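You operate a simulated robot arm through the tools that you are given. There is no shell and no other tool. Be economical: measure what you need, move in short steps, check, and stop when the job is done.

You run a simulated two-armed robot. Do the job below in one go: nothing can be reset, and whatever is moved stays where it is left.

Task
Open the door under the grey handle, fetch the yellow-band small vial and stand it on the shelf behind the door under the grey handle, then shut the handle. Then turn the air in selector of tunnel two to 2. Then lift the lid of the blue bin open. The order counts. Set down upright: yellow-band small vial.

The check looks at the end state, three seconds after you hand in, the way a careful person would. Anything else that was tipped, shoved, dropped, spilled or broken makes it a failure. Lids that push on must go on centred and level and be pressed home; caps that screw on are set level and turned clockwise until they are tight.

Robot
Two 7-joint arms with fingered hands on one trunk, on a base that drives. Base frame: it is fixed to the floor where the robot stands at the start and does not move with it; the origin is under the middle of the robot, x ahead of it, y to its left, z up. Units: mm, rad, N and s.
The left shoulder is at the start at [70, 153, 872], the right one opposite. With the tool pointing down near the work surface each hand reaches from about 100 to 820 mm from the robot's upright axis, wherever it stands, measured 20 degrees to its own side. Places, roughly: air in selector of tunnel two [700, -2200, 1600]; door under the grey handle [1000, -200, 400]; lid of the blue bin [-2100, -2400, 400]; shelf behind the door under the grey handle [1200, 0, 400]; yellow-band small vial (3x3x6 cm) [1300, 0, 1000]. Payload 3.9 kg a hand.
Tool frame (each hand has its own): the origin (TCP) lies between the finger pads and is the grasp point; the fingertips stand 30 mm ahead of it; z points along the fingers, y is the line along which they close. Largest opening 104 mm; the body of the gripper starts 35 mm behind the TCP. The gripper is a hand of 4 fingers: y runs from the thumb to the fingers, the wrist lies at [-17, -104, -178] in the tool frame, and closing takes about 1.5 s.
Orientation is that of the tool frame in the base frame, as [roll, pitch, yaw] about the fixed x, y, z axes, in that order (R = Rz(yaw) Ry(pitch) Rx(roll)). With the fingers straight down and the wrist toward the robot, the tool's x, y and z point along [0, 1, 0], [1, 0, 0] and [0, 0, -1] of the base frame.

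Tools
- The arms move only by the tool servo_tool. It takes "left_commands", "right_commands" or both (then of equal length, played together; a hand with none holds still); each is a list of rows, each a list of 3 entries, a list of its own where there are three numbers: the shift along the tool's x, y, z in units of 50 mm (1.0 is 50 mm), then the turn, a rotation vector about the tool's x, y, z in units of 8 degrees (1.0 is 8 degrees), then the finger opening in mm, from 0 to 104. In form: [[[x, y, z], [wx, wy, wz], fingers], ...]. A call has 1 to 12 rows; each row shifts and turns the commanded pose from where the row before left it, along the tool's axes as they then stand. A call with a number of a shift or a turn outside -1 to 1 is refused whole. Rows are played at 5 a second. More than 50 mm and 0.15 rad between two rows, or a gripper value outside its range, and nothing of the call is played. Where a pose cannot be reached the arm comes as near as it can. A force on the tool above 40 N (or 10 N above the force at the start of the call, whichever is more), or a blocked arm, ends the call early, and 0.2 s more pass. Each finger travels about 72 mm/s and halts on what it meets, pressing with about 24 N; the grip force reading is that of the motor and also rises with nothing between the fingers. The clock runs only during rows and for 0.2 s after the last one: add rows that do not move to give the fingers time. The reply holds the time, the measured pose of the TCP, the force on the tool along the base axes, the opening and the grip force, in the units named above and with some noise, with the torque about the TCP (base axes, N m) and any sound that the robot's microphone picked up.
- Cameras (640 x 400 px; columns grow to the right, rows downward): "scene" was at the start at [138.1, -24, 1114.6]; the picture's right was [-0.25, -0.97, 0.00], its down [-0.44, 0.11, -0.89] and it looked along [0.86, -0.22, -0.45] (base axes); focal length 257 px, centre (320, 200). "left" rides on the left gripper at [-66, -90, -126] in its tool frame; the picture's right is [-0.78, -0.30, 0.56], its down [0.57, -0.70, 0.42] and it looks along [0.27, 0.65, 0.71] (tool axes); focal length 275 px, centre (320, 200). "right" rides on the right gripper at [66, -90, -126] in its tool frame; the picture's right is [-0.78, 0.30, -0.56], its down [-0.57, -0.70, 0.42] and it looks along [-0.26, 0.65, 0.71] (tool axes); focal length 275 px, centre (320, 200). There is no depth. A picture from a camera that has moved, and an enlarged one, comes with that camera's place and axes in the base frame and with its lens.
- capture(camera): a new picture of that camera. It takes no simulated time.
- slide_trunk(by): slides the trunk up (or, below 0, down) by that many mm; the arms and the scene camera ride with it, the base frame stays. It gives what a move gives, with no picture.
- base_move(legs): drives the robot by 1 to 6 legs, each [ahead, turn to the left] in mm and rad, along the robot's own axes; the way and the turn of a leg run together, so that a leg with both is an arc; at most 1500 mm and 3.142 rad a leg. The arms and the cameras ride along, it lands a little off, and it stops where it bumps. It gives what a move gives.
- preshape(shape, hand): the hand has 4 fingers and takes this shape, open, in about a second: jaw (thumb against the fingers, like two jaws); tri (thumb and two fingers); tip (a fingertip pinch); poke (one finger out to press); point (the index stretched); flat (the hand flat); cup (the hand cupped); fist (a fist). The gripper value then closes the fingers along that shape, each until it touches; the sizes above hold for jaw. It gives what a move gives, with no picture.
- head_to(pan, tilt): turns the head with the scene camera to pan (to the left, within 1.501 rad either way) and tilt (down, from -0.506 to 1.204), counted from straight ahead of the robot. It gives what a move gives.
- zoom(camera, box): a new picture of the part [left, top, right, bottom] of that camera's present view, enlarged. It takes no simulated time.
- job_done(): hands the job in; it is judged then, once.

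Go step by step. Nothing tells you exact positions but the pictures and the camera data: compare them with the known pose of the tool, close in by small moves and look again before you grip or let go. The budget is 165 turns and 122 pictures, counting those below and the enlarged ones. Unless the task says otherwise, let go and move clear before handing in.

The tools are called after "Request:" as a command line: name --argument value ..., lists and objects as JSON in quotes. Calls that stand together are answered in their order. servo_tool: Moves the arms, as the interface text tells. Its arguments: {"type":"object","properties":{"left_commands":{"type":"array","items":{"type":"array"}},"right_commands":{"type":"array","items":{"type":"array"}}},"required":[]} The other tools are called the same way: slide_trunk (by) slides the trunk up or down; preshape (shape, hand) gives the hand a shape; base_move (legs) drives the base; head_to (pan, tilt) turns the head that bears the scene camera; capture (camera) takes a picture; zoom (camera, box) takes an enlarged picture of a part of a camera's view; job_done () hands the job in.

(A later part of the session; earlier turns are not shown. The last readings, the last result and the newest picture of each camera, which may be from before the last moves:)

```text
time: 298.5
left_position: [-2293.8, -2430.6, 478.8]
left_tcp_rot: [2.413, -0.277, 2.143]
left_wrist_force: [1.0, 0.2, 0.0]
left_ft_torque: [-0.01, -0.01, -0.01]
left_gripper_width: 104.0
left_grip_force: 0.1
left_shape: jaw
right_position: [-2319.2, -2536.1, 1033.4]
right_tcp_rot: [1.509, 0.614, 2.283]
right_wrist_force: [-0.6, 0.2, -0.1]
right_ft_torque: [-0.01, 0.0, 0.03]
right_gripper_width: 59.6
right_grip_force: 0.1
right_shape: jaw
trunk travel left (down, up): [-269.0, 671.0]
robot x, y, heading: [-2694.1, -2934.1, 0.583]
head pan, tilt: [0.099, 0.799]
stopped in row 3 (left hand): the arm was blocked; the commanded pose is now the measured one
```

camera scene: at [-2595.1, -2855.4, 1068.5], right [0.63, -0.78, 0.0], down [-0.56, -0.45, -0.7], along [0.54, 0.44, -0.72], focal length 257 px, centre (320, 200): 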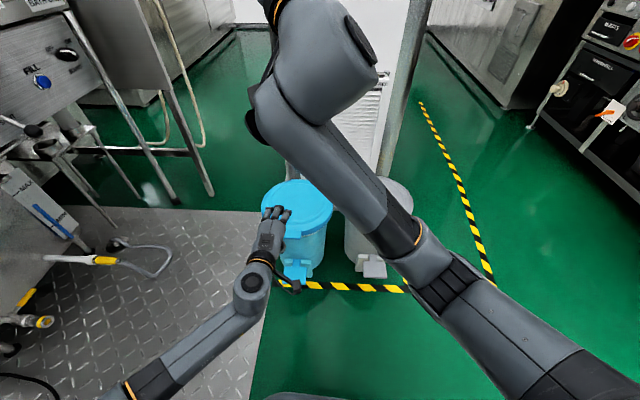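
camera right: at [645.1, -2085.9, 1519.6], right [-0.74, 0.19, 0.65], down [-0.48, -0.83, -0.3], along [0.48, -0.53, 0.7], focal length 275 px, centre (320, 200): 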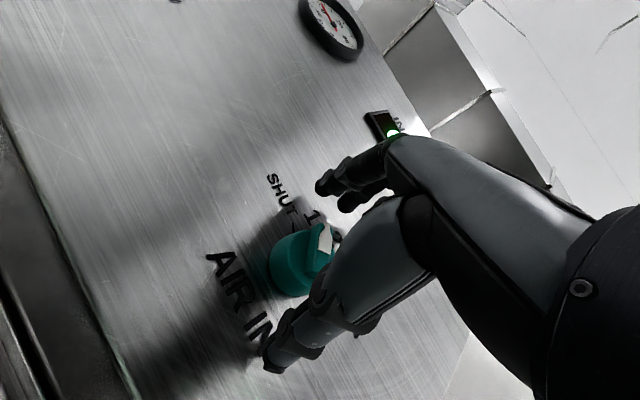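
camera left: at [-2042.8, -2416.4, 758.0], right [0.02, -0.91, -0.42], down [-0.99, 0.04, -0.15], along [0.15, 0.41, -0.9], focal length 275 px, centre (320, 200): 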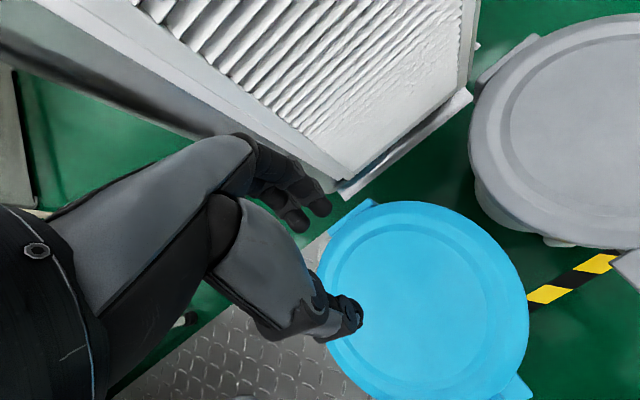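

Request:
capture --camera "scene"

```text
2 pictures are left
camera scene: at [-2592.7, -2853.9, 1030.5], right [0.63, -0.78, 0.0], down [-0.56, -0.45, -0.7], along [0.54, 0.44, -0.72], focal length 257 px, centre (320, 200)
```

scene: 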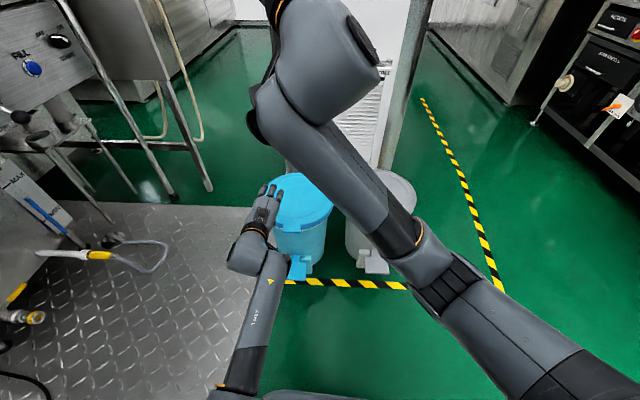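

The left elbow has folded into a poor configuration. I'll raise the trunk and move the hand out to the left to unfold it, then redo the approach that worked.

Request:
slide_trunk --by 250

Request:
servo_tool --left_commands '[[[0.8, 0, 0], [0, 0, 0], 80], [[0.8, 0, 0], [0, 0, 0], 80], [[0.8, 0, 0], [0, 0, 0], 80], [[0.8, 0, 0], [0, 0, 0], 80], [[0, 0, 0], [0, 0, 0], 80]]'

Request:
servo_tool --left_commands '[[[0, 0, 0], [1, 0, 0], 80], [[0, 0, 0], [1, 0, 0], 80], [[0, 0, 0], [1, 0, 0], 80], [[0, 0, 0], [1, 0, 0], 80], [[0, 0, 0], [1, 0, 0], 80], [[0, 0, 0], [0, 0, 0], 80]]'

```text
time: 301.1
left_position: [-2293.6, -2431.1, 727.0]
left_tcp_rot: [2.412, -0.276, 2.144]
left_wrist_force: [-1.1, 1.4, -0.6]
left_ft_torque: [-0.03, 0.01, -0.01]
left_gripper_width: 103.7
left_grip_force: 0.0
left_shape: jaw
right_position: [-2317.7, -2535.9, 1282.8]
right_tcp_rot: [1.512, 0.614, 2.286]
right_wrist_force: [-0.2, 0.7, -0.9]
right_ft_torque: [0.02, 0.02, -0.02]
right_gripper_width: 60.0
right_grip_force: 0.0
right_shape: jaw
trunk travel left (down, up): [-519.0, 421.0]
robot x, y, heading: [-2696.4, -2934.3, 0.58]
head pan, tilt: [0.099, 0.799]
```

```text
time: 302.3
left_position: [-2375.6, -2302.4, 770.9]
left_tcp_rot: [2.412, -0.275, 2.144]
left_wrist_force: [0.5, -0.6, 0.4]
left_ft_torque: [0.04, -0.03, 0.0]
left_gripper_width: 80.2
left_grip_force: 0.3
left_shape: jaw
right_position: [-2318.0, -2535.7, 1283.6]
right_tcp_rot: [1.512, 0.61, 2.284]
right_wrist_force: [-0.1, 0.3, 0.6]
right_ft_torque: [0.03, -0.04, 0.05]
right_gripper_width: 59.9
right_grip_force: 0.1
right_shape: jaw
trunk travel left (down, up): [-519.0, 421.0]
robot x, y, heading: [-2699.0, -2929.4, 0.582]
head pan, tilt: [0.099, 0.799]
```

```text
time: 303.7
left_position: [-2376.6, -2303.2, 771.4]
left_tcp_rot: [3.112, -0.274, 2.143]
left_wrist_force: [-0.3, 0.1, 0.4]
left_ft_torque: [-0.01, 0.03, 0.0]
left_gripper_width: 80.2
left_grip_force: 0.0
left_shape: jaw
right_position: [-2319.0, -2535.1, 1282.9]
right_tcp_rot: [1.509, 0.612, 2.281]
right_wrist_force: [0.0, 0.1, -0.1]
right_ft_torque: [-0.03, 0.0, 0.02]
right_gripper_width: 59.9
right_grip_force: 0.0
right_shape: jaw
trunk travel left (down, up): [-519.0, 421.0]
robot x, y, heading: [-2698.9, -2930.6, 0.582]
head pan, tilt: [0.099, 0.799]
```

Request:
servo_tool --left_commands '[[[0, 0, 0], [0, -0.98, 0], 80], [[0, 0, 0], [0, -0.98, 0], 80], [[0, -0.9, 0], [0, 0, 0], 80], [[0, -0.9, 0], [0, 0, 0], 80], [[0, -0.9, 0], [0, 0, 0], 80], [[0, 0, 0], [-0.94, 0, 0], 80], [[0, 0, 0], [-0.94, 0, 0], 80], [[0, 0, 0], [-0.94, 0, 0], 80], [[0, 0, 0], [-0.94, 0, 0], 80], [[0, 0, 0], [-0.94, 0, 0], 80], [[0, 0, 0], [-0.7, 0, 0], 80], [[0, 0, 0], [0, 0, 0], 80]]'

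```text
time: 306.3
left_position: [-2489.8, -2372.9, 766.5]
left_tcp_rot: [2.356, 0.0, 2.135]
left_wrist_force: [-0.9, 0.3, 0.1]
left_ft_torque: [0.02, 0.0, 0.0]
left_gripper_width: 80.4
left_grip_force: 0.0
left_shape: jaw
right_position: [-2319.7, -2535.9, 1283.3]
right_tcp_rot: [1.511, 0.613, 2.284]
right_wrist_force: [-1.1, 0.2, 0.2]
right_ft_torque: [-0.04, 0.01, 0.01]
right_gripper_width: 59.8
right_grip_force: 0.0
right_shape: jaw
trunk travel left (down, up): [-519.0, 421.0]
robot x, y, heading: [-2696.9, -2932.6, 0.577]
head pan, tilt: [0.099, 0.799]
```

Clean configuration again. Repeating the approach: right 200 mm, ahead, lower, then along the fingers to the pre-grasp.

Request:
servo_tool --left_commands '[[[-1, 0, 0], [0, 0, 0], 80], [[-1, 0, 0], [0, 0, 0], 80], [[-1, 0, 0], [0, 0, 0], 80], [[-1, 0, 0], [0, 0, 0], 80], [[-0.06, 0.48, 0.48], [0, 0, 0], 80], [[0, 0.48, 0.48], [0, 0, 0], 80], [[0, 0, 0], [0, 0, 0], 104], [[0, 0, 0], [0, 0, 0], 104]]'

Request:
slide_trunk --by -296

Request:
servo_tool --left_commands '[[[0, 0, 0.65], [0, 0, 0], 104], [[0, 0, 0.65], [0, 0, 0], 104], [[0, 0, 0.6], [0, 0, 0], 104], [[0, 0, 0], [0, 0, 0], 104]]'

```text
time: 307.4
left_position: [-2389.7, -2543.7, 740.1]
left_tcp_rot: [2.404, -0.151, 2.025]
left_wrist_force: [-0.3, 0.5, 0.1]
left_ft_torque: [0.04, -0.01, -0.01]
left_gripper_width: 79.8
left_grip_force: 0.0
left_shape: jaw
right_position: [-2319.3, -2535.3, 1282.8]
right_tcp_rot: [1.51, 0.615, 2.283]
right_wrist_force: [0.9, -0.2, 0.5]
right_ft_torque: [-0.01, -0.01, -0.03]
right_gripper_width: 59.8
right_grip_force: 0.1
right_shape: jaw
trunk travel left (down, up): [-519.0, 421.0]
robot x, y, heading: [-2694.9, -2929.0, 0.58]
head pan, tilt: [0.099, 0.799]
stopped in row 5 (left hand): the arm was blocked; the commanded pose is now the measured one
```

```text
time: 310.4
left_position: [-2389.1, -2545.3, 443.7]
left_tcp_rot: [2.406, -0.151, 2.024]
left_wrist_force: [0.8, 0.5, -0.1]
left_ft_torque: [-0.03, -0.03, 0.01]
left_gripper_width: 80.1
left_grip_force: 0.1
left_shape: jaw
right_position: [-2318.4, -2535.3, 986.9]
right_tcp_rot: [1.511, 0.614, 2.285]
right_wrist_force: [0.2, 1.1, 0.1]
right_ft_torque: [0.0, -0.01, 0.04]
right_gripper_width: 59.7
right_grip_force: 0.1
right_shape: jaw
trunk travel left (down, up): [-223.0, 717.0]
robot x, y, heading: [-2695.6, -2934.2, 0.579]
head pan, tilt: [0.099, 0.799]
```

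```text
time: 311.4
left_position: [-2337.0, -2506.5, 375.0]
left_tcp_rot: [2.405, -0.148, 2.026]
left_wrist_force: [0.2, 0.1, 0.2]
left_ft_torque: [0.02, 0.01, -0.02]
left_gripper_width: 103.7
left_grip_force: 0.0
left_shape: jaw
right_position: [-2317.8, -2535.7, 987.3]
right_tcp_rot: [1.509, 0.613, 2.283]
right_wrist_force: [0.0, 0.3, 0.2]
right_ft_torque: [0.0, 0.0, 0.01]
right_gripper_width: 59.8
right_grip_force: 0.1
right_shape: jaw
trunk travel left (down, up): [-223.0, 717.0]
robot x, y, heading: [-2696.3, -2930.1, 0.581]
head pan, tilt: [0.099, 0.799]
```

The hand is slightly twisted but in line: moving straight ahead ~110 mm slides the open jaws round the tab, correcting the twist on the way. Then I close.

Request:
servo_tool --left_commands '[[[0, 0.37, 0.42], [-0.07, 0, -0.34], 104], [[0, 0.37, 0.42], [-0.07, 0, -0.34], 104], [[0, 0.37, 0.42], [-0.07, 0, -0.34], 104], [[0, 0.37, 0.42], [-0.07, 0, -0.34], 104], [[0, 0, 0], [0, 0, 0], 104], [[0, 0, 0], [0, 0, 0], 104]]'

```text
time: 312.3
left_position: [-2300.7, -2412.0, 349.4]
left_tcp_rot: [2.384, -0.209, 2.132]
left_wrist_force: [0.2, 0.3, 0.3]
left_ft_torque: [0.01, -0.04, -0.03]
left_gripper_width: 103.8
left_grip_force: 0.0
left_shape: jaw
right_position: [-2319.2, -2535.5, 986.3]
right_tcp_rot: [1.51, 0.613, 2.284]
right_wrist_force: [0.5, -1.0, -0.6]
right_ft_torque: [-0.04, 0.01, 0.03]
right_gripper_width: 59.7
right_grip_force: 0.1
right_shape: jaw
trunk travel left (down, up): [-223.0, 717.0]
robot x, y, heading: [-2697.6, -2930.3, 0.582]
head pan, tilt: [0.099, 0.799]
stopped in row 4 (left hand): the arm was blocked; the commanded pose is now the measured one
```

This arm region is too cramped; better to stand ~150 mm further right so the left arm works in its comfortable zone. I'll raise, reposition the base, and restore the clean arm pose.

Request:
slide_trunk --by 296

Request:
base_move --legs '[[-205, 0], [0, -0.5], [320, 0], [0, 0.5]]'

Request:
servo_tool --left_commands '[[[0.8, 0, 0], [0, 0, 0], 80], [[0.8, 0, 0], [0, 0, 0], 80], [[0.8, 0, 0], [0, 0, 0], 80], [[0, 0.4, 0.4], [0, 0, 0], 80], [[0, 0.4, 0.4], [0, 0, 0], 80], [[0, 0, 0], [0, 0, 0], 80]]'

Request:
servo_tool --left_commands '[[[0, 0, 0], [1, 0, 0], 80], [[0, 0, 0], [1, 0, 0], 80], [[0, 0, 0], [1, 0, 0], 80], [[0, 0, 0], [1, 0, 0], 80], [[0, 0, 0], [1, 0, 0], 80], [[0, 0, 0], [0, 0, 0], 80]]'

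```text
time: 315.3
left_position: [-2302.1, -2412.0, 644.8]
left_tcp_rot: [2.388, -0.21, 2.129]
left_wrist_force: [0.5, 0.1, 0.6]
left_ft_torque: [0.02, -0.01, 0.01]
left_gripper_width: 104.0
left_grip_force: 0.1
left_shape: jaw
right_position: [-2318.2, -2534.6, 1282.3]
right_tcp_rot: [1.511, 0.616, 2.283]
right_wrist_force: [1.2, 0.1, -0.3]
right_ft_torque: [-0.02, -0.02, -0.01]
right_gripper_width: 59.9
right_grip_force: 0.1
right_shape: jaw
trunk travel left (down, up): [-519.0, 421.0]
robot x, y, heading: [-2697.4, -2934.6, 0.583]
head pan, tilt: [0.099, 0.799]
```

```text
time: 321.4
left_position: [-2152.1, -2501.6, 647.0]
left_tcp_rot: [2.383, -0.21, 2.126]
left_wrist_force: [0.3, 0.2, 0.2]
left_ft_torque: [0.0, -0.01, 0.01]
left_gripper_width: 103.8
left_grip_force: 0.0
left_shape: jaw
right_position: [-2169.9, -2625.2, 1283.6]
right_tcp_rot: [1.51, 0.613, 2.278]
right_wrist_force: [0.1, -0.4, -0.6]
right_ft_torque: [0.01, 0.01, 0.0]
right_gripper_width: 59.7
right_grip_force: 0.1
right_shape: jaw
trunk travel left (down, up): [-519.0, 421.0]
robot x, y, heading: [-2551.0, -3019.4, 0.578]
head pan, tilt: [0.099, 0.799]
```

```text
time: 322.9
left_position: [-2165.8, -2370.3, 670.1]
left_tcp_rot: [2.383, -0.209, 2.126]
left_wrist_force: [-0.4, -0.1, 0.3]
left_ft_torque: [0.0, 0.0, 0.01]
left_gripper_width: 80.0
left_grip_force: 0.2
left_shape: jaw
right_position: [-2170.0, -2625.4, 1283.9]
right_tcp_rot: [1.509, 0.614, 2.276]
right_wrist_force: [-1.3, -0.3, -1.2]
right_ft_torque: [0.01, -0.02, 0.01]
right_gripper_width: 60.1
right_grip_force: 0.0
right_shape: jaw
trunk travel left (down, up): [-519.0, 421.0]
robot x, y, heading: [-2551.1, -3016.9, 0.576]
head pan, tilt: [0.099, 0.799]
```

```text
time: 324.2
left_position: [-2166.8, -2371.6, 668.3]
left_tcp_rot: [3.083, -0.209, 2.127]
left_wrist_force: [-0.4, -0.3, 0.0]
left_ft_torque: [-0.01, 0.0, 0.03]
left_gripper_width: 80.3
left_grip_force: 0.1
left_shape: jaw
right_position: [-2171.3, -2625.2, 1284.2]
right_tcp_rot: [1.51, 0.614, 2.279]
right_wrist_force: [-1.0, 1.1, 0.0]
right_ft_torque: [-0.02, -0.01, 0.0]
right_gripper_width: 59.7
right_grip_force: 0.1
right_shape: jaw
trunk travel left (down, up): [-519.0, 421.0]
robot x, y, heading: [-2550.0, -3017.8, 0.575]
head pan, tilt: [0.099, 0.799]
```

Request:
servo_tool --left_commands '[[[0, 0, 0], [0, -0.75, 0], 80], [[0, 0, 0], [0, -0.75, 0], 80], [[0, -0.9, 0], [0, 0, 0], 80], [[0, -0.9, 0], [0, 0, 0], 80], [[-0.5, -0.8, 0], [0, 0, 0], 80], [[0, 0, 0], [-0.88, 0, 0], 80], [[0, 0, 0], [-0.88, 0, 0], 80], [[0, 0, 0], [-0.88, 0, 0], 80], [[0, 0, 0], [-0.88, 0, 0], 80], [[0, 0, 0], [-0.88, 0, 0], 80], [[0, 0, 0], [-0.83, 0, 0], 104], [[0, 0, 0], [0, 0, 0], 104]]'

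```text
time: 326.9
left_position: [-2263.7, -2461.2, 662.3]
left_tcp_rot: [2.351, 0.0, 2.114]
left_wrist_force: [-0.4, -0.2, -0.3]
left_ft_torque: [0.02, -0.03, -0.01]
left_gripper_width: 103.8
left_grip_force: 0.1
left_shape: jaw
right_position: [-2170.3, -2625.6, 1283.3]
right_tcp_rot: [1.511, 0.616, 2.279]
right_wrist_force: [0.5, 1.2, -0.6]
right_ft_torque: [-0.02, 0.01, -0.02]
right_gripper_width: 60.0
right_grip_force: 0.1
right_shape: jaw
trunk travel left (down, up): [-519.0, 421.0]
robot x, y, heading: [-2548.2, -3017.4, 0.572]
head pan, tilt: [0.099, 0.799]
```

Clean pose right above the pre-grasp point. Lowering with the trunk in two steps.

Request:
servo_tool --left_commands '[[[-0.15, -0.17, -0.17], [0, 0, 0], 104], [[0, 0, 0], [0, 0, 0], 104]]'

Request:
slide_trunk --by -220

Request:
slide_trunk --by -80

```text
time: 327.4
left_position: [-2270.1, -2472.4, 662.2]
left_tcp_rot: [2.354, -0.002, 2.113]
left_wrist_force: [0.7, 0.2, -0.4]
left_ft_torque: [0.01, 0.03, 0.0]
left_gripper_width: 103.5
left_grip_force: 0.0
left_shape: jaw
right_position: [-2169.1, -2624.3, 1283.6]
right_tcp_rot: [1.511, 0.614, 2.276]
right_wrist_force: [-1.2, -0.5, 0.0]
right_ft_torque: [0.02, -0.02, 0.0]
right_gripper_width: 59.7
right_grip_force: 0.0
right_shape: jaw
trunk travel left (down, up): [-519.0, 421.0]
robot x, y, heading: [-2548.7, -3018.5, 0.572]
head pan, tilt: [0.099, 0.799]
```

```text
time: 329.8
left_position: [-2270.4, -2472.8, 442.2]
left_tcp_rot: [2.354, -0.001, 2.116]
left_wrist_force: [0.1, -0.3, -0.4]
left_ft_torque: [-0.01, -0.01, 0.03]
left_gripper_width: 103.4
left_grip_force: 0.0
left_shape: jaw
right_position: [-2169.4, -2625.7, 1063.1]
right_tcp_rot: [1.51, 0.613, 2.275]
right_wrist_force: [-0.2, 0.5, -0.3]
right_ft_torque: [-0.01, 0.01, -0.02]
right_gripper_width: 59.9
right_grip_force: 0.1
right_shape: jaw
trunk travel left (down, up): [-299.0, 641.0]
robot x, y, heading: [-2551.1, -3020.3, 0.573]
head pan, tilt: [0.099, 0.799]
```

```text
time: 330.9
left_position: [-2268.4, -2471.9, 360.7]
left_tcp_rot: [2.353, -0.001, 2.116]
left_wrist_force: [0.1, 0.5, -0.1]
left_ft_torque: [-0.02, -0.03, 0.01]
left_gripper_width: 103.6
left_grip_force: 0.1
left_shape: jaw
right_position: [-2168.8, -2625.4, 982.0]
right_tcp_rot: [1.509, 0.614, 2.276]
right_wrist_force: [-0.4, -0.5, -0.2]
right_ft_torque: [-0.02, 0.0, -0.02]
right_gripper_width: 59.9
right_grip_force: 0.1
right_shape: jaw
trunk travel left (down, up): [-219.0, 721.0]
robot x, y, heading: [-2547.7, -3017.6, 0.571]
head pan, tilt: [0.099, 0.799]
```

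In place with no contact. Moving ahead onto the tab and closing.

Request:
servo_tool --left_commands '[[[-0.04, 0.27, 0.27], [0, 0, 0], 104], [[-0.04, 0.27, 0.27], [0, 0, 0], 104], [[0, 0, 0], [0, 0, 0], 70], [[0, 0, 0], [0, 0, 0], 40], [[0, 0, 0], [0, 0, 0], 0], [[0, 0, 0], [0, 0, 0], 0], [[0, 0, 0], [0, 0, 0], 0], [[0, 0, 0], [0, 0, 0], 0], [[0, 0, 0], [0, 0, 0], 0]]'

Request:
servo_tool --left_commands '[[[0, 0.249, -0.249], [0.5, 0, 0], 0], [[0, 0.249, -0.249], [0.5, 0, 0], 0], [[0, 0.249, -0.249], [0.5, 0, 0], 0], [[0, 0.249, -0.249], [0.5, 0, 0], 0], [[0, 0.249, -0.249], [0.5, 0, 0], 0], [[0, 0.249, -0.249], [0.5, 0, 0], 0], [[0, 0, 0], [0, 0, 0], 0]]'

```text
time: 332.9
left_position: [-2235.0, -2456.5, 363.2]
left_tcp_rot: [2.353, -0.001, 2.112]
left_wrist_force: [-4.8, -3.0, 3.7]
left_ft_torque: [0.68, -0.85, -0.12]
left_gripper_width: 46.0
left_grip_force: 24.0
left_shape: jaw
right_position: [-2169.9, -2625.4, 983.0]
right_tcp_rot: [1.509, 0.613, 2.276]
right_wrist_force: [0.8, 0.3, 0.1]
right_ft_torque: [0.01, -0.01, 0.03]
right_gripper_width: 60.2
right_grip_force: 0.0
right_shape: jaw
trunk travel left (down, up): [-219.0, 721.0]
robot x, y, heading: [-2551.5, -3019.1, 0.577]
head pan, tilt: [0.099, 0.799]
```

```text
time: 334.6
left_position: [-2220.4, -2445.8, 464.7]
left_tcp_rot: [2.77, -0.001, 2.115]
left_wrist_force: [6.2, 17.8, -0.2]
left_ft_torque: [1.32, -1.87, 0.4]
left_gripper_width: 44.3
left_grip_force: 24.4
left_shape: jaw
right_position: [-2170.1, -2624.2, 982.9]
right_tcp_rot: [1.511, 0.613, 2.276]
right_wrist_force: [0.1, -0.4, 0.1]
right_ft_torque: [0.02, -0.02, 0.02]
right_gripper_width: 59.9
right_grip_force: 0.0
right_shape: jaw
trunk travel left (down, up): [-219.0, 721.0]
robot x, y, heading: [-2551.8, -3020.8, 0.575]
head pan, tilt: [0.099, 0.799]
```

Same grip and lift as before, now with the arm in its good zone. Continuing up the arc with the grip tight.

Request:
servo_tool --left_commands '[[[0, 0.249, -0.249], [0.5, 0, 0], 0], [[0, 0.249, -0.249], [0.5, 0, 0], 0], [[0, 0.249, -0.249], [0.5, 0, 0], 0], [[0, 0.249, -0.249], [0.5, 0, 0], 0], [[0, 0.249, -0.249], [0.5, 0, 0], 0], [[0, 0.249, -0.249], [0.5, 0, 0], 0], [[0, 0, 0], [0, 0, 0], 0]]'

Request:
servo_tool --left_commands '[[[0, 0.249, -0.249], [0.5, 0, 0], 0], [[0, 0.249, -0.249], [0.5, 0, 0], 0], [[0, 0.249, -0.249], [0.5, 0, 0], 0], [[0, 0, 0], [0, 0, 0], 0]]'

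```text
time: 336.1
left_position: [-2172.0, -2414.4, 551.5]
left_tcp_rot: [-3.094, -0.001, 2.118]
left_wrist_force: [-6.6, 22.5, 3.6]
left_ft_torque: [1.72, -2.01, 0.61]
left_gripper_width: 44.3
left_grip_force: 24.3
left_shape: jaw
right_position: [-2170.2, -2623.5, 983.1]
right_tcp_rot: [1.51, 0.614, 2.277]
right_wrist_force: [-0.9, -0.6, 0.1]
right_ft_torque: [0.0, 0.01, -0.01]
right_gripper_width: 59.9
right_grip_force: 0.0
right_shape: jaw
trunk travel left (down, up): [-219.0, 721.0]
robot x, y, heading: [-2549.8, -3017.5, 0.577]
head pan, tilt: [0.099, 0.799]
```

```text
time: 337.1
left_position: [-2135.7, -2393.7, 585.9]
left_tcp_rot: [-2.884, -0.005, 2.118]
left_wrist_force: [-11.7, 19.5, 10.8]
left_ft_torque: [1.59, -1.99, 0.46]
left_gripper_width: 44.3
left_grip_force: 24.4
left_shape: jaw
right_position: [-2172.3, -2625.2, 983.6]
right_tcp_rot: [1.507, 0.615, 2.273]
right_wrist_force: [-0.1, -0.1, 0.1]
right_ft_torque: [0.01, -0.02, -0.03]
right_gripper_width: 59.9
right_grip_force: 0.0
right_shape: jaw
trunk travel left (down, up): [-219.0, 721.0]
robot x, y, heading: [-2550.5, -3018.0, 0.576]
head pan, tilt: [0.099, 0.799]
```

The grip holds at ~60°. Continuing toward vertical in short groups.

Request:
servo_tool --left_commands '[[[0, 0.249, -0.249], [0.5, 0, 0], 0], [[0, 0.249, -0.249], [0.5, 0, 0], 0], [[0, 0.249, -0.249], [0.5, 0, 0], 0], [[0, 0, 0], [0, 0, 0], 0]]'

Request:
servo_tool --left_commands '[[[0, 0.249, -0.249], [0.5, 0, 0], 0], [[0, 0.249, -0.249], [0.5, 0, 0], 0], [[0, 0.249, -0.249], [0.5, 0, 0], 0], [[0, 0, 0], [0, 0, 0], 0]]'

```text
time: 338.1
left_position: [-2093.3, -2375.9, 613.5]
left_tcp_rot: [-2.681, -0.001, 2.105]
left_wrist_force: [-9.1, -1.1, 20.9]
left_ft_torque: [0.86, -0.87, -0.46]
left_gripper_width: 40.9
left_grip_force: 24.1
left_shape: jaw
right_position: [-2171.5, -2627.5, 985.5]
right_tcp_rot: [1.505, 0.612, 2.273]
right_wrist_force: [0.0, -0.4, 0.1]
right_ft_torque: [0.02, -0.02, 0.0]
right_gripper_width: 59.7
right_grip_force: 0.0
right_shape: jaw
trunk travel left (down, up): [-219.0, 721.0]
robot x, y, heading: [-2546.7, -3017.8, 0.572]
head pan, tilt: [0.099, 0.799]
```

```text
time: 339.1
left_position: [-2122.9, -2406.1, 608.5]
left_tcp_rot: [-2.461, 0.003, 2.113]
left_wrist_force: [1.7, -0.8, -3.6]
left_ft_torque: [0.0, -0.1, -0.02]
left_gripper_width: 31.6
left_grip_force: 23.8
left_shape: jaw
left hand out of reach, approached as far as the arm can: row 1, 2, 3
right_position: [-2168.7, -2625.0, 981.9]
right_tcp_rot: [1.511, 0.613, 2.276]
right_wrist_force: [-0.6, 0.4, 0.4]
right_ft_torque: [0.02, -0.01, -0.04]
right_gripper_width: 59.9
right_grip_force: 0.0
right_shape: jaw
trunk travel left (down, up): [-219.0, 721.0]
robot x, y, heading: [-2547.2, -3019.7, 0.571]
head pan, tilt: [0.099, 0.799]
```

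Request:
capture --camera "left"

```text
1 pictures are left
camera left: at [-2080.4, -2456.8, 762.6], right [-0.1, -0.96, -0.24], down [-0.99, 0.07, 0.11], along [-0.09, 0.25, -0.96], focal length 275 px, centre (320, 200)
```

left: 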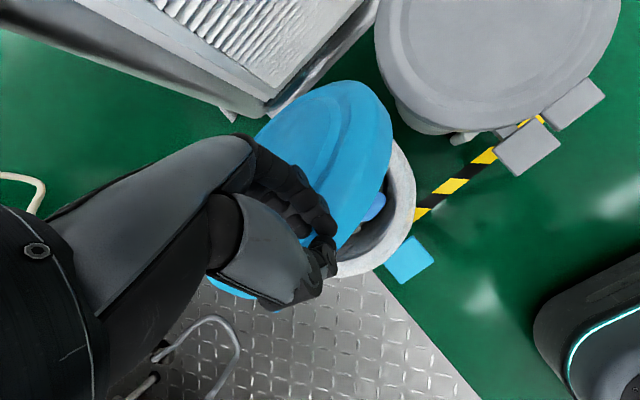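

The lid is still held at ~55–60°. I'll keep the grip tight and push it upright by driving the base ahead.

Request:
base_move --legs '[[60, 0]]'

Request:
base_move --legs '[[45, 0]]'

```text
time: 340.1
left_position: [-2070.6, -2373.7, 610.6]
left_tcp_rot: [-2.465, -0.002, 2.112]
left_wrist_force: [-0.9, 0.4, 0.1]
left_ft_torque: [0.03, -0.05, -0.03]
left_gripper_width: 29.8
left_grip_force: 23.9
left_shape: jaw
right_position: [-2115.7, -2594.3, 983.1]
right_tcp_rot: [1.512, 0.611, 2.274]
right_wrist_force: [0.4, -1.0, 0.1]
right_ft_torque: [0.04, -0.03, 0.0]
right_gripper_width: 59.8
right_grip_force: 0.0
right_shape: jaw
trunk travel left (down, up): [-219.0, 721.0]
robot x, y, heading: [-2498.5, -2989.2, 0.568]
head pan, tilt: [0.099, 0.799]
```

```text
time: 341.0
left_position: [-2034.1, -2347.1, 610.3]
left_tcp_rot: [-2.464, -0.002, 2.11]
left_wrist_force: [-0.4, -0.6, -0.7]
left_ft_torque: [-0.05, 0.01, 0.0]
left_gripper_width: 29.9
left_grip_force: 24.1
left_shape: jaw
right_position: [-2079.4, -2568.2, 982.3]
right_tcp_rot: [1.513, 0.615, 2.274]
right_wrist_force: [1.4, 1.3, -0.3]
right_ft_torque: [0.0, -0.02, 0.0]
right_gripper_width: 60.1
right_grip_force: 0.0
right_shape: jaw
trunk travel left (down, up): [-219.0, 721.0]
robot x, y, heading: [-2464.5, -2961.7, 0.574]
head pan, tilt: [0.099, 0.799]
```

Width 30 mm shows the lid is still held, now near vertical. Pushing on a little further to get it past upright, watching the force.

Request:
base_move --legs '[[30, 0]]'

Request:
base_move --legs '[[25, 0]]'

```text
time: 341.9
left_position: [-2007.3, -2331.6, 610.1]
left_tcp_rot: [-2.464, -0.001, 2.112]
left_wrist_force: [0.3, 0.5, 0.1]
left_ft_torque: [-0.03, -0.01, -0.01]
left_gripper_width: 29.8
left_grip_force: 24.1
left_shape: jaw
right_position: [-2053.5, -2551.8, 981.6]
right_tcp_rot: [1.513, 0.613, 2.276]
right_wrist_force: [0.1, 0.3, 0.7]
right_ft_torque: [-0.04, 0.0, 0.04]
right_gripper_width: 60.0
right_grip_force: 0.1
right_shape: jaw
trunk travel left (down, up): [-219.0, 721.0]
robot x, y, heading: [-2436.5, -2945.5, 0.577]
head pan, tilt: [0.099, 0.799]
```

```text
time: 342.7
left_position: [-1986.9, -2317.3, 610.6]
left_tcp_rot: [-2.463, -0.001, 2.112]
left_wrist_force: [0.5, 0.2, -0.3]
left_ft_torque: [0.0, 0.02, -0.05]
left_gripper_width: 30.1
left_grip_force: 24.3
left_shape: jaw
right_position: [-2033.1, -2538.0, 982.1]
right_tcp_rot: [1.513, 0.614, 2.276]
right_wrist_force: [-0.4, 0.2, 0.2]
right_ft_torque: [-0.02, -0.02, 0.04]
right_gripper_width: 60.0
right_grip_force: 0.0
right_shape: jaw
trunk travel left (down, up): [-219.0, 721.0]
robot x, y, heading: [-2415.7, -2932.3, 0.572]
head pan, tilt: [0.099, 0.799]
```

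The path matched the lid's arc with almost no force (θ≈98°). A bit further, then I'll open the hand slowly and withdraw straight up.

Request:
base_move --legs '[[22, 0]]'

Request:
servo_tool --left_commands '[[[0, 0, 0], [0, 0, 0], 40], [[0, 0, 0], [0, 0, 0], 50], [[0, 0, 0], [0, 0, 0], 65], [[0, 0, 0], [0, 0, 0], 85], [[0, 0, 0], [0, 0, 0], 104], [[0, 0, 0], [0, 0, 0], 104]]'

```text
time: 343.5
left_position: [-1968.9, -2304.8, 610.2]
left_tcp_rot: [-2.464, -0.001, 2.112]
left_wrist_force: [-0.1, 1.0, 0.3]
left_ft_torque: [-0.02, 0.0, 0.0]
left_gripper_width: 29.7
left_grip_force: 23.8
left_shape: jaw
right_position: [-2014.8, -2526.2, 982.1]
right_tcp_rot: [1.512, 0.614, 2.274]
right_wrist_force: [-0.5, 1.0, -0.1]
right_ft_torque: [0.05, -0.02, -0.04]
right_gripper_width: 59.9
right_grip_force: 0.1
right_shape: jaw
trunk travel left (down, up): [-219.0, 721.0]
robot x, y, heading: [-2395.6, -2922.4, 0.578]
head pan, tilt: [0.099, 0.799]
```

```text
time: 344.9
left_position: [-1968.8, -2305.6, 611.9]
left_tcp_rot: [-2.464, -0.002, 2.111]
left_wrist_force: [-0.5, -0.3, 0.7]
left_ft_torque: [-0.03, -0.04, -0.02]
left_gripper_width: 103.7
left_grip_force: 0.0
left_shape: jaw
right_position: [-2015.1, -2527.0, 982.2]
right_tcp_rot: [1.511, 0.613, 2.273]
right_wrist_force: [-0.3, -0.7, -0.1]
right_ft_torque: [0.0, -0.03, 0.04]
right_gripper_width: 59.9
right_grip_force: 0.1
right_shape: jaw
trunk travel left (down, up): [-219.0, 721.0]
robot x, y, heading: [-2396.4, -2919.7, 0.579]
head pan, tilt: [0.099, 0.799]
```

Withdrawing straight up, then checking with the last picture.

Request:
slide_trunk --by 200

Request:
head_to --pan 0.5 --tilt 0.85

Request:
capture --camera "scene"

```text
time: 347.0
left_position: [-1970.3, -2305.1, 810.3]
left_tcp_rot: [-2.464, -0.001, 2.112]
left_wrist_force: [-0.6, 0.3, -0.6]
left_ft_torque: [0.04, 0.01, 0.0]
left_gripper_width: 103.4
left_grip_force: 0.0
left_shape: jaw
right_position: [-2015.0, -2527.2, 1183.1]
right_tcp_rot: [1.512, 0.614, 2.274]
right_wrist_force: [0.2, -0.2, 0.1]
right_ft_torque: [0.03, 0.01, -0.02]
right_gripper_width: 59.8
right_grip_force: 0.1
right_shape: jaw
trunk travel left (down, up): [-419.0, 521.0]
robot x, y, heading: [-2395.8, -2920.4, 0.579]
head pan, tilt: [0.099, 0.799]
```

```text
time: 347.9
left_position: [-1968.0, -2305.0, 812.1]
left_tcp_rot: [-2.464, -0.001, 2.112]
left_wrist_force: [0.1, 0.9, -0.4]
left_ft_torque: [0.0, -0.02, -0.03]
left_gripper_width: 103.7
left_grip_force: 0.0
left_shape: jaw
right_position: [-2015.0, -2526.8, 1182.2]
right_tcp_rot: [1.511, 0.613, 2.273]
right_wrist_force: [-0.8, -0.4, 0.8]
right_ft_torque: [-0.01, -0.01, 0.01]
right_gripper_width: 59.9
right_grip_force: 0.1
right_shape: jaw
trunk travel left (down, up): [-419.0, 521.0]
robot x, y, heading: [-2398.3, -2919.2, 0.574]
head pan, tilt: [0.499, 0.85]
```

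```text
0 pictures are left
camera scene: at [-2318.3, -2824.5, 1176.4], right [0.88, -0.48, 0.0], down [-0.36, -0.66, -0.66], along [0.31, 0.58, -0.75], focal length 257 px, centre (320, 200)
```

scene: 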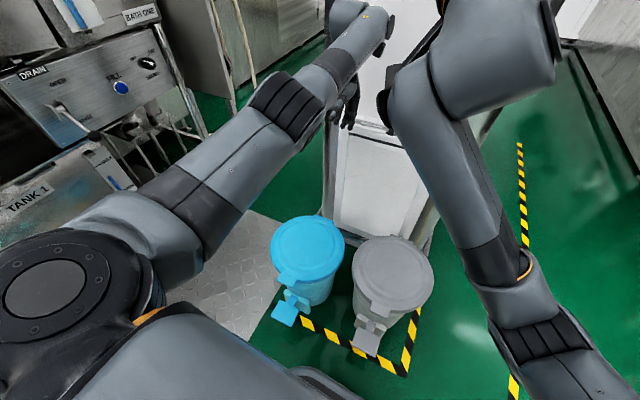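

The lid fell shut again: the hand had already lost it at the arm's reach limit. With no pictures left I'll go by measured poses. I'll stand ~55 mm closer than for the last lift so the arm itself can follow the arc nearly to vertical.

Request:
base_move --legs '[[-127, 0]]'

Request:
servo_tool --left_commands '[[[0, 0, 0], [-1, 0, 0], 80], [[0, 0, 0], [-1, 0, 0], 80], [[0, 0, 0], [-1, 0, 0], 80], [[0, 0, 0], [-1, 0, 0], 80], [[0, 0, 0], [-1, 0, 0], 80], [[0, 0, 0], [-1, 0, 0], 80], [[0, 0, 0], [-1, 0, 0], 80], [[0, 0, 0], [-1, 0, 0], 80], [[0, 0, 0], [-1, 0, 0], 80], [[0, 0, 0], [-1, 0, 0], 80], [[0, 0, 0], [-0.5, 0, 0], 80], [[0, 0, 0], [0, 0, 0], 80]]'

```text
time: 349.2
left_position: [-2077.4, -2375.5, 812.3]
left_tcp_rot: [-2.465, -0.002, 2.111]
left_wrist_force: [0.7, -0.4, 1.0]
left_ft_torque: [0.02, -0.01, 0.01]
left_gripper_width: 103.7
left_grip_force: 0.0
left_shape: jaw
right_position: [-2122.3, -2596.2, 1183.4]
right_tcp_rot: [1.51, 0.614, 2.272]
right_wrist_force: [-0.5, -0.3, 0.3]
right_ft_torque: [0.0, 0.02, 0.0]
right_gripper_width: 60.0
right_grip_force: 0.0
right_shape: jaw
trunk travel left (down, up): [-419.0, 521.0]
robot x, y, heading: [-2505.8, -2987.3, 0.57]
head pan, tilt: [0.499, 0.85]
```

```text
time: 351.8
left_position: [-2077.1, -2376.2, 811.1]
left_tcp_rot: [2.35, -0.002, 2.11]
left_wrist_force: [0.5, 0.3, -0.2]
left_ft_torque: [0.01, 0.0, 0.0]
left_gripper_width: 80.1
left_grip_force: 0.1
left_shape: jaw
right_position: [-2123.2, -2596.6, 1182.5]
right_tcp_rot: [1.511, 0.612, 2.272]
right_wrist_force: [0.0, -0.2, -0.6]
right_ft_torque: [0.02, -0.01, 0.01]
right_gripper_width: 59.8
right_grip_force: 0.0
right_shape: jaw
trunk travel left (down, up): [-419.0, 521.0]
robot x, y, heading: [-2504.4, -2988.7, 0.573]
head pan, tilt: [0.499, 0.85]
```

Request:
servo_tool --left_commands '[[[0.06, -0.61, -0.61], [0, 0, 0], 80], [[0.06, -0.61, -0.61], [0, 0, 0], 80], [[0.06, -0.61, -0.61], [0, 0, 0], 80], [[0.06, -0.61, -0.61], [0, 0, 0], 80], [[0.06, -0.61, -0.61], [0, 0, 0], 80], [[0, -0.69, 0.69], [0, 0, 0], 80], [[0, -0.69, 0.69], [0, 0, 0], 80], [[0, -0.69, 0.69], [0, 0, 0], 80], [[0, -0.69, 0.69], [0, 0, 0], 80], [[0, 0, 0], [0, 0, 0], 104]]'

```text
time: 354.0
left_position: [-2267.7, -2472.9, 614.9]
left_tcp_rot: [2.353, 0.0, 2.109]
left_wrist_force: [-0.1, -0.1, 0.1]
left_ft_torque: [0.01, -0.01, -0.02]
left_gripper_width: 103.4
left_grip_force: 0.1
left_shape: jaw
right_position: [-2122.0, -2597.5, 1182.7]
right_tcp_rot: [1.511, 0.614, 2.272]
right_wrist_force: [0.5, 0.1, -0.1]
right_ft_torque: [0.0, 0.03, 0.02]
right_gripper_width: 60.1
right_grip_force: 0.0
right_shape: jaw
trunk travel left (down, up): [-419.0, 521.0]
robot x, y, heading: [-2507.3, -2989.4, 0.573]
head pan, tilt: [0.499, 0.85]
```

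Clean pose exactly over the pre-grasp. Lowering with the trunk and taking the tab.

Request:
slide_trunk --by -254

Request:
servo_tool --left_commands '[[[-0.04, 0.3, 0.3], [0, 0, 0], 104], [[-0.04, 0.3, 0.3], [0, 0, 0], 104], [[0, 0, 0], [0, 0, 0], 70], [[0, 0, 0], [0, 0, 0], 40], [[0, 0, 0], [0, 0, 0], 0], [[0, 0, 0], [0, 0, 0], 0], [[0, 0, 0], [0, 0, 0], 0], [[0, 0, 0], [0, 0, 0], 0], [[0, 0, 0], [0, 0, 0], 0]]'

```text
time: 356.6
left_position: [-2268.3, -2473.5, 362.0]
left_tcp_rot: [2.352, -0.002, 2.112]
left_wrist_force: [0.0, 0.5, 0.5]
left_ft_torque: [0.04, -0.02, -0.02]
left_gripper_width: 103.8
left_grip_force: 0.2
left_shape: jaw
right_position: [-2121.5, -2597.1, 928.2]
right_tcp_rot: [1.51, 0.615, 2.273]
right_wrist_force: [-0.1, 0.8, -0.5]
right_ft_torque: [-0.01, 0.0, 0.0]
right_gripper_width: 59.7
right_grip_force: 0.1
right_shape: jaw
trunk travel left (down, up): [-165.0, 775.0]
robot x, y, heading: [-2505.4, -2989.3, 0.575]
head pan, tilt: [0.499, 0.85]
```

```text
time: 358.6
left_position: [-2229.5, -2456.0, 362.6]
left_tcp_rot: [2.351, -0.001, 2.108]
left_wrist_force: [-5.7, -5.9, 3.7]
left_ft_torque: [0.81, -1.1, -0.11]
left_gripper_width: 47.7
left_grip_force: 24.0
left_shape: jaw
right_position: [-2122.5, -2598.5, 930.2]
right_tcp_rot: [1.508, 0.613, 2.271]
right_wrist_force: [-0.3, 0.5, -0.6]
right_ft_torque: [-0.01, -0.01, -0.02]
right_gripper_width: 59.7
right_grip_force: 0.0
right_shape: jaw
trunk travel left (down, up): [-165.0, 775.0]
robot x, y, heading: [-2503.1, -2989.7, 0.579]
head pan, tilt: [0.499, 0.85]
```

Gripped (47.7 mm, 24 N). Lifting along the arc.

Request:
servo_tool --left_commands '[[[0, 0.245, -0.245], [0.5, 0, 0], 0], [[0, 0.245, -0.245], [0.5, 0, 0], 0], [[0, 0.245, -0.245], [0.5, 0, 0], 0], [[0, 0.245, -0.245], [0.5, 0, 0], 0], [[0, 0.245, -0.245], [0.5, 0, 0], 0], [[0, 0.245, -0.245], [0.5, 0, 0], 0], [[0, 0.245, -0.245], [0.5, 0, 0], 0], [[0, 0, 0], [0, 0, 0], 0]]'

Request:
servo_tool --left_commands '[[[0, 0.245, -0.245], [0.5, 0, 0], 0], [[0, 0.245, -0.245], [0.5, 0, 0], 0], [[0, 0.245, -0.245], [0.5, 0, 0], 0], [[0, 0.245, -0.245], [0.5, 0, 0], 0], [[0, 0.245, -0.245], [0.5, 0, 0], 0], [[0, 0.245, -0.245], [0.5, 0, 0], 0], [[0, 0.245, -0.245], [0.5, 0, 0], 0], [[0, 0, 0], [0, 0, 0], 0]]'

```text
time: 360.4
left_position: [-2208.6, -2440.9, 478.2]
left_tcp_rot: [2.84, -0.002, 2.114]
left_wrist_force: [1.3, 12.6, 2.4]
left_ft_torque: [1.01, -1.36, 0.27]
left_gripper_width: 47.5
left_grip_force: 23.7
left_shape: jaw
right_position: [-2122.6, -2596.7, 929.4]
right_tcp_rot: [1.511, 0.614, 2.274]
right_wrist_force: [0.1, -0.3, 1.1]
right_ft_torque: [-0.02, -0.02, 0.01]
right_gripper_width: 59.8
right_grip_force: 0.1
right_shape: jaw
trunk travel left (down, up): [-165.0, 775.0]
robot x, y, heading: [-2507.4, -2988.7, 0.579]
head pan, tilt: [0.499, 0.85]
```

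```text
time: 362.2
left_position: [-2145.0, -2400.6, 572.8]
left_tcp_rot: [-2.96, -0.005, 2.117]
left_wrist_force: [-11.1, 25.0, 8.9]
left_ft_torque: [2.0, -2.3, 0.48]
left_gripper_width: 47.6
left_grip_force: 24.0
left_shape: jaw
right_position: [-2123.5, -2595.4, 929.7]
right_tcp_rot: [1.509, 0.616, 2.271]
right_wrist_force: [-0.1, 0.1, 0.1]
right_ft_torque: [-0.01, 0.01, 0.01]
right_gripper_width: 59.9
right_grip_force: 0.1
right_shape: jaw
trunk travel left (down, up): [-165.0, 775.0]
robot x, y, heading: [-2507.3, -2992.9, 0.58]
head pan, tilt: [0.499, 0.85]
```

Holding firmly at ~56°, with some sideways load; I'll ease slightly left as I continue.

Request:
servo_tool --left_commands '[[[0.08, 0.245, -0.245], [0.5, 0, 0], 0], [[0.08, 0.245, -0.245], [0.5, 0, 0], 0], [[0.06, 0.245, -0.245], [0.5, 0, 0], 0], [[0, 0, 0], [0, 0, 0], 0]]'

Request:
servo_tool --left_commands '[[[0.05, 0.245, -0.245], [0.5, 0, 0], 0], [[0.05, 0.245, -0.245], [0.5, 0, 0], 0], [[0, 0, 0], [0, 0, 0], 0]]'

```text
time: 363.2
left_position: [-2111.5, -2372.5, 598.5]
left_tcp_rot: [-2.748, -0.002, 2.104]
left_wrist_force: [2.4, -5.1, 19.9]
left_ft_torque: [1.15, -2.62, -0.08]
left_gripper_width: 49.6
left_grip_force: 24.4
left_shape: jaw
right_position: [-2123.8, -2600.0, 930.9]
right_tcp_rot: [1.507, 0.612, 2.272]
right_wrist_force: [0.1, 0.4, 0.3]
right_ft_torque: [-0.02, -0.01, -0.01]
right_gripper_width: 59.8
right_grip_force: 0.1
right_shape: jaw
trunk travel left (down, up): [-165.0, 775.0]
robot x, y, heading: [-2504.1, -2987.6, 0.569]
head pan, tilt: [0.499, 0.85]
```

```text
time: 364.0
left_position: [-2086.5, -2351.4, 613.4]
left_tcp_rot: [-2.612, -0.005, 2.107]
left_wrist_force: [6.5, -9.2, 22.7]
left_ft_torque: [1.0, -2.59, 0.06]
left_gripper_width: 51.8
left_grip_force: 23.4
left_shape: jaw
right_position: [-2123.3, -2600.3, 931.0]
right_tcp_rot: [1.506, 0.61, 2.271]
right_wrist_force: [-0.4, 0.3, 0.2]
right_ft_torque: [-0.02, -0.01, -0.02]
right_gripper_width: 59.9
right_grip_force: 0.1
right_shape: jaw
trunk travel left (down, up): [-165.0, 775.0]
robot x, y, heading: [-2502.5, -2991.2, 0.574]
head pan, tilt: [0.499, 0.85]
```

θ≈75° and the grip is solid (51.8 mm). Continuing with a small radial relief, two rows at a time.

Request:
servo_tool --left_commands '[[[-0.03, 0.215, -0.305], [0.5, 0, 0], 0], [[-0.03, 0.215, -0.305], [0.5, 0, 0], 0], [[0, 0, 0], [0, 0, 0], 0]]'

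```text
time: 364.8
left_position: [-2090.9, -2366.7, 606.3]
left_tcp_rot: [-2.496, 0.015, 2.089]
left_wrist_force: [-6.0, -3.5, 17.4]
left_ft_torque: [0.09, -0.49, 0.26]
left_gripper_width: 48.9
left_grip_force: 24.5
left_shape: jaw
left hand out of reach, approached as far as the arm can: row 1, 2
right_position: [-2124.0, -2599.4, 930.0]
right_tcp_rot: [1.507, 0.613, 2.269]
right_wrist_force: [-0.2, -0.4, 0.4]
right_ft_torque: [-0.03, 0.01, 0.0]
right_gripper_width: 59.7
right_grip_force: 0.1
right_shape: jaw
trunk travel left (down, up): [-165.0, 775.0]
robot x, y, heading: [-2503.7, -2991.1, 0.574]
head pan, tilt: [0.499, 0.85]
```

At the reach limit again but still holding (48.9 mm, 19 N). Now base steps ahead with the grip kept.

Request:
base_move --legs '[[25, 0]]'

Request:
base_move --legs '[[25, 0]]'

```text
time: 365.8
left_position: [-2074.7, -2354.1, 616.5]
left_tcp_rot: [-2.497, 0.008, 2.089]
left_wrist_force: [-13.3, -9.7, 29.2]
left_ft_torque: [-0.59, 1.07, 0.09]
left_gripper_width: 45.7
left_grip_force: 24.2
left_shape: jaw
right_position: [-2106.1, -2587.7, 932.9]
right_tcp_rot: [1.504, 0.611, 2.271]
right_wrist_force: [-0.4, -0.4, -0.7]
right_ft_torque: [-0.02, -0.02, 0.0]
right_gripper_width: 59.8
right_grip_force: 0.1
right_shape: jaw
trunk travel left (down, up): [-165.0, 775.0]
robot x, y, heading: [-2483.1, -2974.4, 0.58]
head pan, tilt: [0.499, 0.85]
stopped in leg 1: the force on the tool passed its limit at 42 N (the readings are from after the stop); the commanded pose is now the measured one
```

```text
time: 366.6
left_position: [-2060.4, -2345.0, 624.7]
left_tcp_rot: [-2.501, 0.006, 2.09]
left_wrist_force: [-12.4, -9.1, 33.8]
left_ft_torque: [-0.62, 1.22, 0.07]
left_gripper_width: 47.5
left_grip_force: 24.1
left_shape: jaw
right_position: [-2090.6, -2577.4, 931.4]
right_tcp_rot: [1.502, 0.612, 2.268]
right_wrist_force: [-0.5, 0.0, 0.2]
right_ft_torque: [0.0, 0.02, 0.01]
right_gripper_width: 59.7
right_grip_force: 0.1
right_shape: jaw
trunk travel left (down, up): [-165.0, 775.0]
robot x, y, heading: [-2469.2, -2964.8, 0.579]
head pan, tilt: [0.499, 0.85]
stopped in leg 1: the force on the tool passed its limit at 48 N (the readings are from after the stop); the commanded pose is now the measured one
```

Holding well; the load is upward, so the arc rises more. I'll add trunk lift between base steps.

Request:
slide_trunk --by 10

Request:
base_move --legs '[[20, 0]]'

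Request:
slide_trunk --by 5

Request:
base_move --legs '[[20, 0]]'

```text
time: 367.2
left_position: [-2059.2, -2344.7, 631.0]
left_tcp_rot: [-2.498, 0.007, 2.09]
left_wrist_force: [-11.5, -6.8, 29.2]
left_ft_torque: [-0.5, 0.98, 0.03]
left_gripper_width: 43.0
left_grip_force: 24.6
left_shape: jaw
right_position: [-2090.2, -2576.6, 941.7]
right_tcp_rot: [1.504, 0.613, 2.271]
right_wrist_force: [0.3, -0.4, 0.6]
right_ft_torque: [0.03, 0.06, 0.03]
right_gripper_width: 59.6
right_grip_force: 0.1
right_shape: jaw
trunk travel left (down, up): [-175.0, 765.0]
robot x, y, heading: [-2469.3, -2968.0, 0.579]
head pan, tilt: [0.499, 0.85]
```

```text
time: 368.2
left_position: [-2043.7, -2332.6, 638.7]
left_tcp_rot: [-2.505, 0.002, 2.086]
left_wrist_force: [-10.2, -6.0, 31.1]
left_ft_torque: [-0.54, 1.14, 0.03]
left_gripper_width: 42.3
left_grip_force: 24.2
left_shape: jaw
right_position: [-2072.2, -2565.2, 942.5]
right_tcp_rot: [1.504, 0.613, 2.272]
right_wrist_force: [0.5, -1.0, 0.1]
right_ft_torque: [-0.01, -0.03, 0.01]
right_gripper_width: 59.9
right_grip_force: 0.2
right_shape: jaw
trunk travel left (down, up): [-175.0, 765.0]
robot x, y, heading: [-2452.2, -2954.7, 0.576]
head pan, tilt: [0.499, 0.85]
stopped in leg 1: the force on the tool passed its limit at 42 N (the readings are from after the stop); the commanded pose is now the measured one
```

```text
time: 368.8
left_position: [-2042.0, -2332.6, 639.7]
left_tcp_rot: [-2.5, 0.005, 2.088]
left_wrist_force: [-10.3, -4.7, 28.6]
left_ft_torque: [-0.44, 0.98, -0.02]
left_gripper_width: 41.8
left_grip_force: 24.0
left_shape: jaw
right_position: [-2073.2, -2566.3, 945.8]
right_tcp_rot: [1.504, 0.613, 2.27]
right_wrist_force: [0.1, 0.5, -0.3]
right_ft_torque: [-0.02, 0.03, -0.03]
right_gripper_width: 59.9
right_grip_force: 0.1
right_shape: jaw
trunk travel left (down, up): [-180.0, 760.0]
robot x, y, heading: [-2451.1, -2954.3, 0.576]
head pan, tilt: [0.499, 0.85]
```

```text
time: 369.7
left_position: [-2027.4, -2320.6, 649.9]
left_tcp_rot: [-2.51, 0.002, 2.087]
left_wrist_force: [-9.4, -2.9, 32.9]
left_ft_torque: [-0.49, 1.09, -0.01]
left_gripper_width: 40.1
left_grip_force: 23.4
left_shape: jaw
right_position: [-2056.9, -2553.5, 947.5]
right_tcp_rot: [1.503, 0.613, 2.272]
right_wrist_force: [-0.5, -0.2, 0.1]
right_ft_torque: [0.0, -0.01, 0.02]
right_gripper_width: 59.9
right_grip_force: 0.1
right_shape: jaw
trunk travel left (down, up): [-180.0, 760.0]
robot x, y, heading: [-2437.1, -2942.3, 0.583]
head pan, tilt: [0.499, 0.85]
stopped in leg 1: the force on the tool passed its limit at 41 N (the readings are from after the stop); the commanded pose is now the measured one
```

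Fitting the path, the true hinge radius is ~298 mm and the lid is now at about 80°. I'll relieve the upward load and keep stepping ahead.

Request:
slide_trunk --by 10

Request:
base_move --legs '[[25, 0]]'

Request:
base_move --legs '[[25, 0]]'

```text
time: 370.3
left_position: [-2025.9, -2321.7, 655.0]
left_tcp_rot: [-2.504, 0.002, 2.086]
left_wrist_force: [-8.9, 1.0, 26.6]
left_ft_torque: [-0.32, 0.76, -0.12]
left_gripper_width: 37.2
left_grip_force: 24.1
left_shape: jaw
right_position: [-2055.6, -2554.0, 956.1]
right_tcp_rot: [1.504, 0.612, 2.268]
right_wrist_force: [0.3, 0.6, 0.6]
right_ft_torque: [0.02, -0.02, 0.0]
right_gripper_width: 59.9
right_grip_force: 0.0
right_shape: jaw
trunk travel left (down, up): [-190.0, 750.0]
robot x, y, heading: [-2436.0, -2943.9, 0.586]
head pan, tilt: [0.499, 0.85]
```

```text
time: 371.1
left_position: [-2005.6, -2307.9, 655.3]
left_tcp_rot: [-2.508, 0.003, 2.088]
left_wrist_force: [-7.7, 0.3, 33.4]
left_ft_torque: [-0.43, 1.06, -0.11]
left_gripper_width: 39.5
left_grip_force: 24.0
left_shape: jaw
right_position: [-2035.1, -2541.2, 956.6]
right_tcp_rot: [1.503, 0.613, 2.271]
right_wrist_force: [0.4, -0.4, -0.5]
right_ft_torque: [0.05, -0.02, 0.02]
right_gripper_width: 59.8
right_grip_force: 0.1
right_shape: jaw
trunk travel left (down, up): [-190.0, 750.0]
robot x, y, heading: [-2412.7, -2926.5, 0.583]
head pan, tilt: [0.499, 0.85]
```

```text
time: 371.9
left_position: [-1980.4, -2291.6, 651.5]
left_tcp_rot: [-2.503, 0.005, 2.086]
left_wrist_force: [4.6, -4.9, 0.3]
left_ft_torque: [-0.12, -0.15, -0.08]
left_gripper_width: 32.2
left_grip_force: 24.5
left_shape: jaw
right_position: [-2010.9, -2524.8, 952.9]
right_tcp_rot: [1.51, 0.614, 2.273]
right_wrist_force: [0.0, -0.3, 0.1]
right_ft_torque: [0.02, -0.02, 0.0]
right_gripper_width: 59.6
right_grip_force: 0.1
right_shape: jaw
trunk travel left (down, up): [-190.0, 750.0]
robot x, y, heading: [-2390.9, -2918.7, 0.582]
head pan, tilt: [0.499, 0.85]
```

Load dropped to ~6 N at the vertical position while width 32 mm remains, consistent with passing the top. I'll push a bit more and watch.

Request:
base_move --legs '[[20, 0]]'

Request:
base_move --legs '[[20, 0]]'

```text
time: 372.7
left_position: [-1965.0, -2282.0, 649.8]
left_tcp_rot: [-2.501, 0.005, 2.082]
left_wrist_force: [0.7, -1.2, -2.2]
left_ft_torque: [-0.04, -0.03, 0.01]
left_gripper_width: 32.1
left_grip_force: 24.4
left_shape: jaw
right_position: [-1994.8, -2512.1, 953.0]
right_tcp_rot: [1.511, 0.614, 2.274]
right_wrist_force: [-0.5, -0.3, -0.9]
right_ft_torque: [0.03, -0.01, 0.03]
right_gripper_width: 60.0
right_grip_force: 0.1
right_shape: jaw
trunk travel left (down, up): [-190.0, 750.0]
robot x, y, heading: [-2377.3, -2905.8, 0.581]
head pan, tilt: [0.499, 0.85]
```

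```text
time: 373.6
left_position: [-1951.4, -2272.8, 648.2]
left_tcp_rot: [-2.485, 0.007, 2.083]
left_wrist_force: [0.0, -0.5, -1.4]
left_ft_torque: [-0.01, -0.07, 0.01]
left_gripper_width: 32.1
left_grip_force: 24.4
left_shape: jaw
right_position: [-1978.6, -2501.5, 954.2]
right_tcp_rot: [1.51, 0.614, 2.274]
right_wrist_force: [-0.1, 0.8, -0.2]
right_ft_torque: [-0.01, 0.02, 0.0]
right_gripper_width: 60.0
right_grip_force: 0.1
right_shape: jaw
trunk travel left (down, up): [-190.0, 750.0]
robot x, y, heading: [-2360.6, -2892.6, 0.578]
head pan, tilt: [0.499, 0.85]
stopped in leg 1: the force on the tool passed its limit at 45 N (the readings are from after the stop); the commanded pose is now the measured one
```

There was a 45 N stop at ~97°, either the lid's end stop or the partition. I'll test whether the lid is still in hand by a small sideways nudge and reading the force.

Request:
servo_tool --left_commands '[[[0.15, 0, 0], [0, 0, 0], 0], [[0.15, 0, 0], [0, 0, 0], 0], [[0, 0, 0], [0, 0, 0], 0]]'

Request:
servo_tool --left_commands '[[[-0.15, 0, 0], [0, 0, 0], 0], [[-0.15, 0, 0], [0, 0, 0], 0], [[0, 0, 0], [0, 0, 0], 0]]'

```text
time: 374.2
left_position: [-1952.7, -2269.1, 651.3]
left_tcp_rot: [-2.484, 0.02, 2.063]
left_wrist_force: [-1.9, -14.7, -0.1]
left_ft_torque: [0.05, -0.44, -0.16]
left_gripper_width: 32.6
left_grip_force: 24.0
left_shape: jaw
right_position: [-1977.9, -2502.9, 953.6]
right_tcp_rot: [1.507, 0.616, 2.27]
right_wrist_force: [-0.4, -0.4, 0.3]
right_ft_torque: [0.01, -0.02, -0.01]
right_gripper_width: 59.8
right_grip_force: 0.1
right_shape: jaw
trunk travel left (down, up): [-190.0, 750.0]
robot x, y, heading: [-2365.5, -2895.2, 0.568]
head pan, tilt: [0.499, 0.85]
stopped in row 2 (left hand): the force on the tool passed its limit at 45 N (the readings are from after the stop); the commanded pose is now the measured one
```

```text
time: 375.0
left_position: [-1946.6, -2279.2, 648.6]
left_tcp_rot: [-2.48, 0.016, 2.069]
left_wrist_force: [0.0, -0.2, 0.2]
left_ft_torque: [0.0, 0.01, -0.02]
left_gripper_width: 30.8
left_grip_force: 24.4
left_shape: jaw
right_position: [-1977.8, -2501.8, 952.5]
right_tcp_rot: [1.513, 0.614, 2.277]
right_wrist_force: [0.5, 0.6, 0.0]
right_ft_torque: [0.01, 0.01, 0.01]
right_gripper_width: 59.6
right_grip_force: 0.1
right_shape: jaw
trunk travel left (down, up): [-190.0, 750.0]
robot x, y, heading: [-2362.2, -2893.8, 0.569]
head pan, tilt: [0.499, 0.85]
```

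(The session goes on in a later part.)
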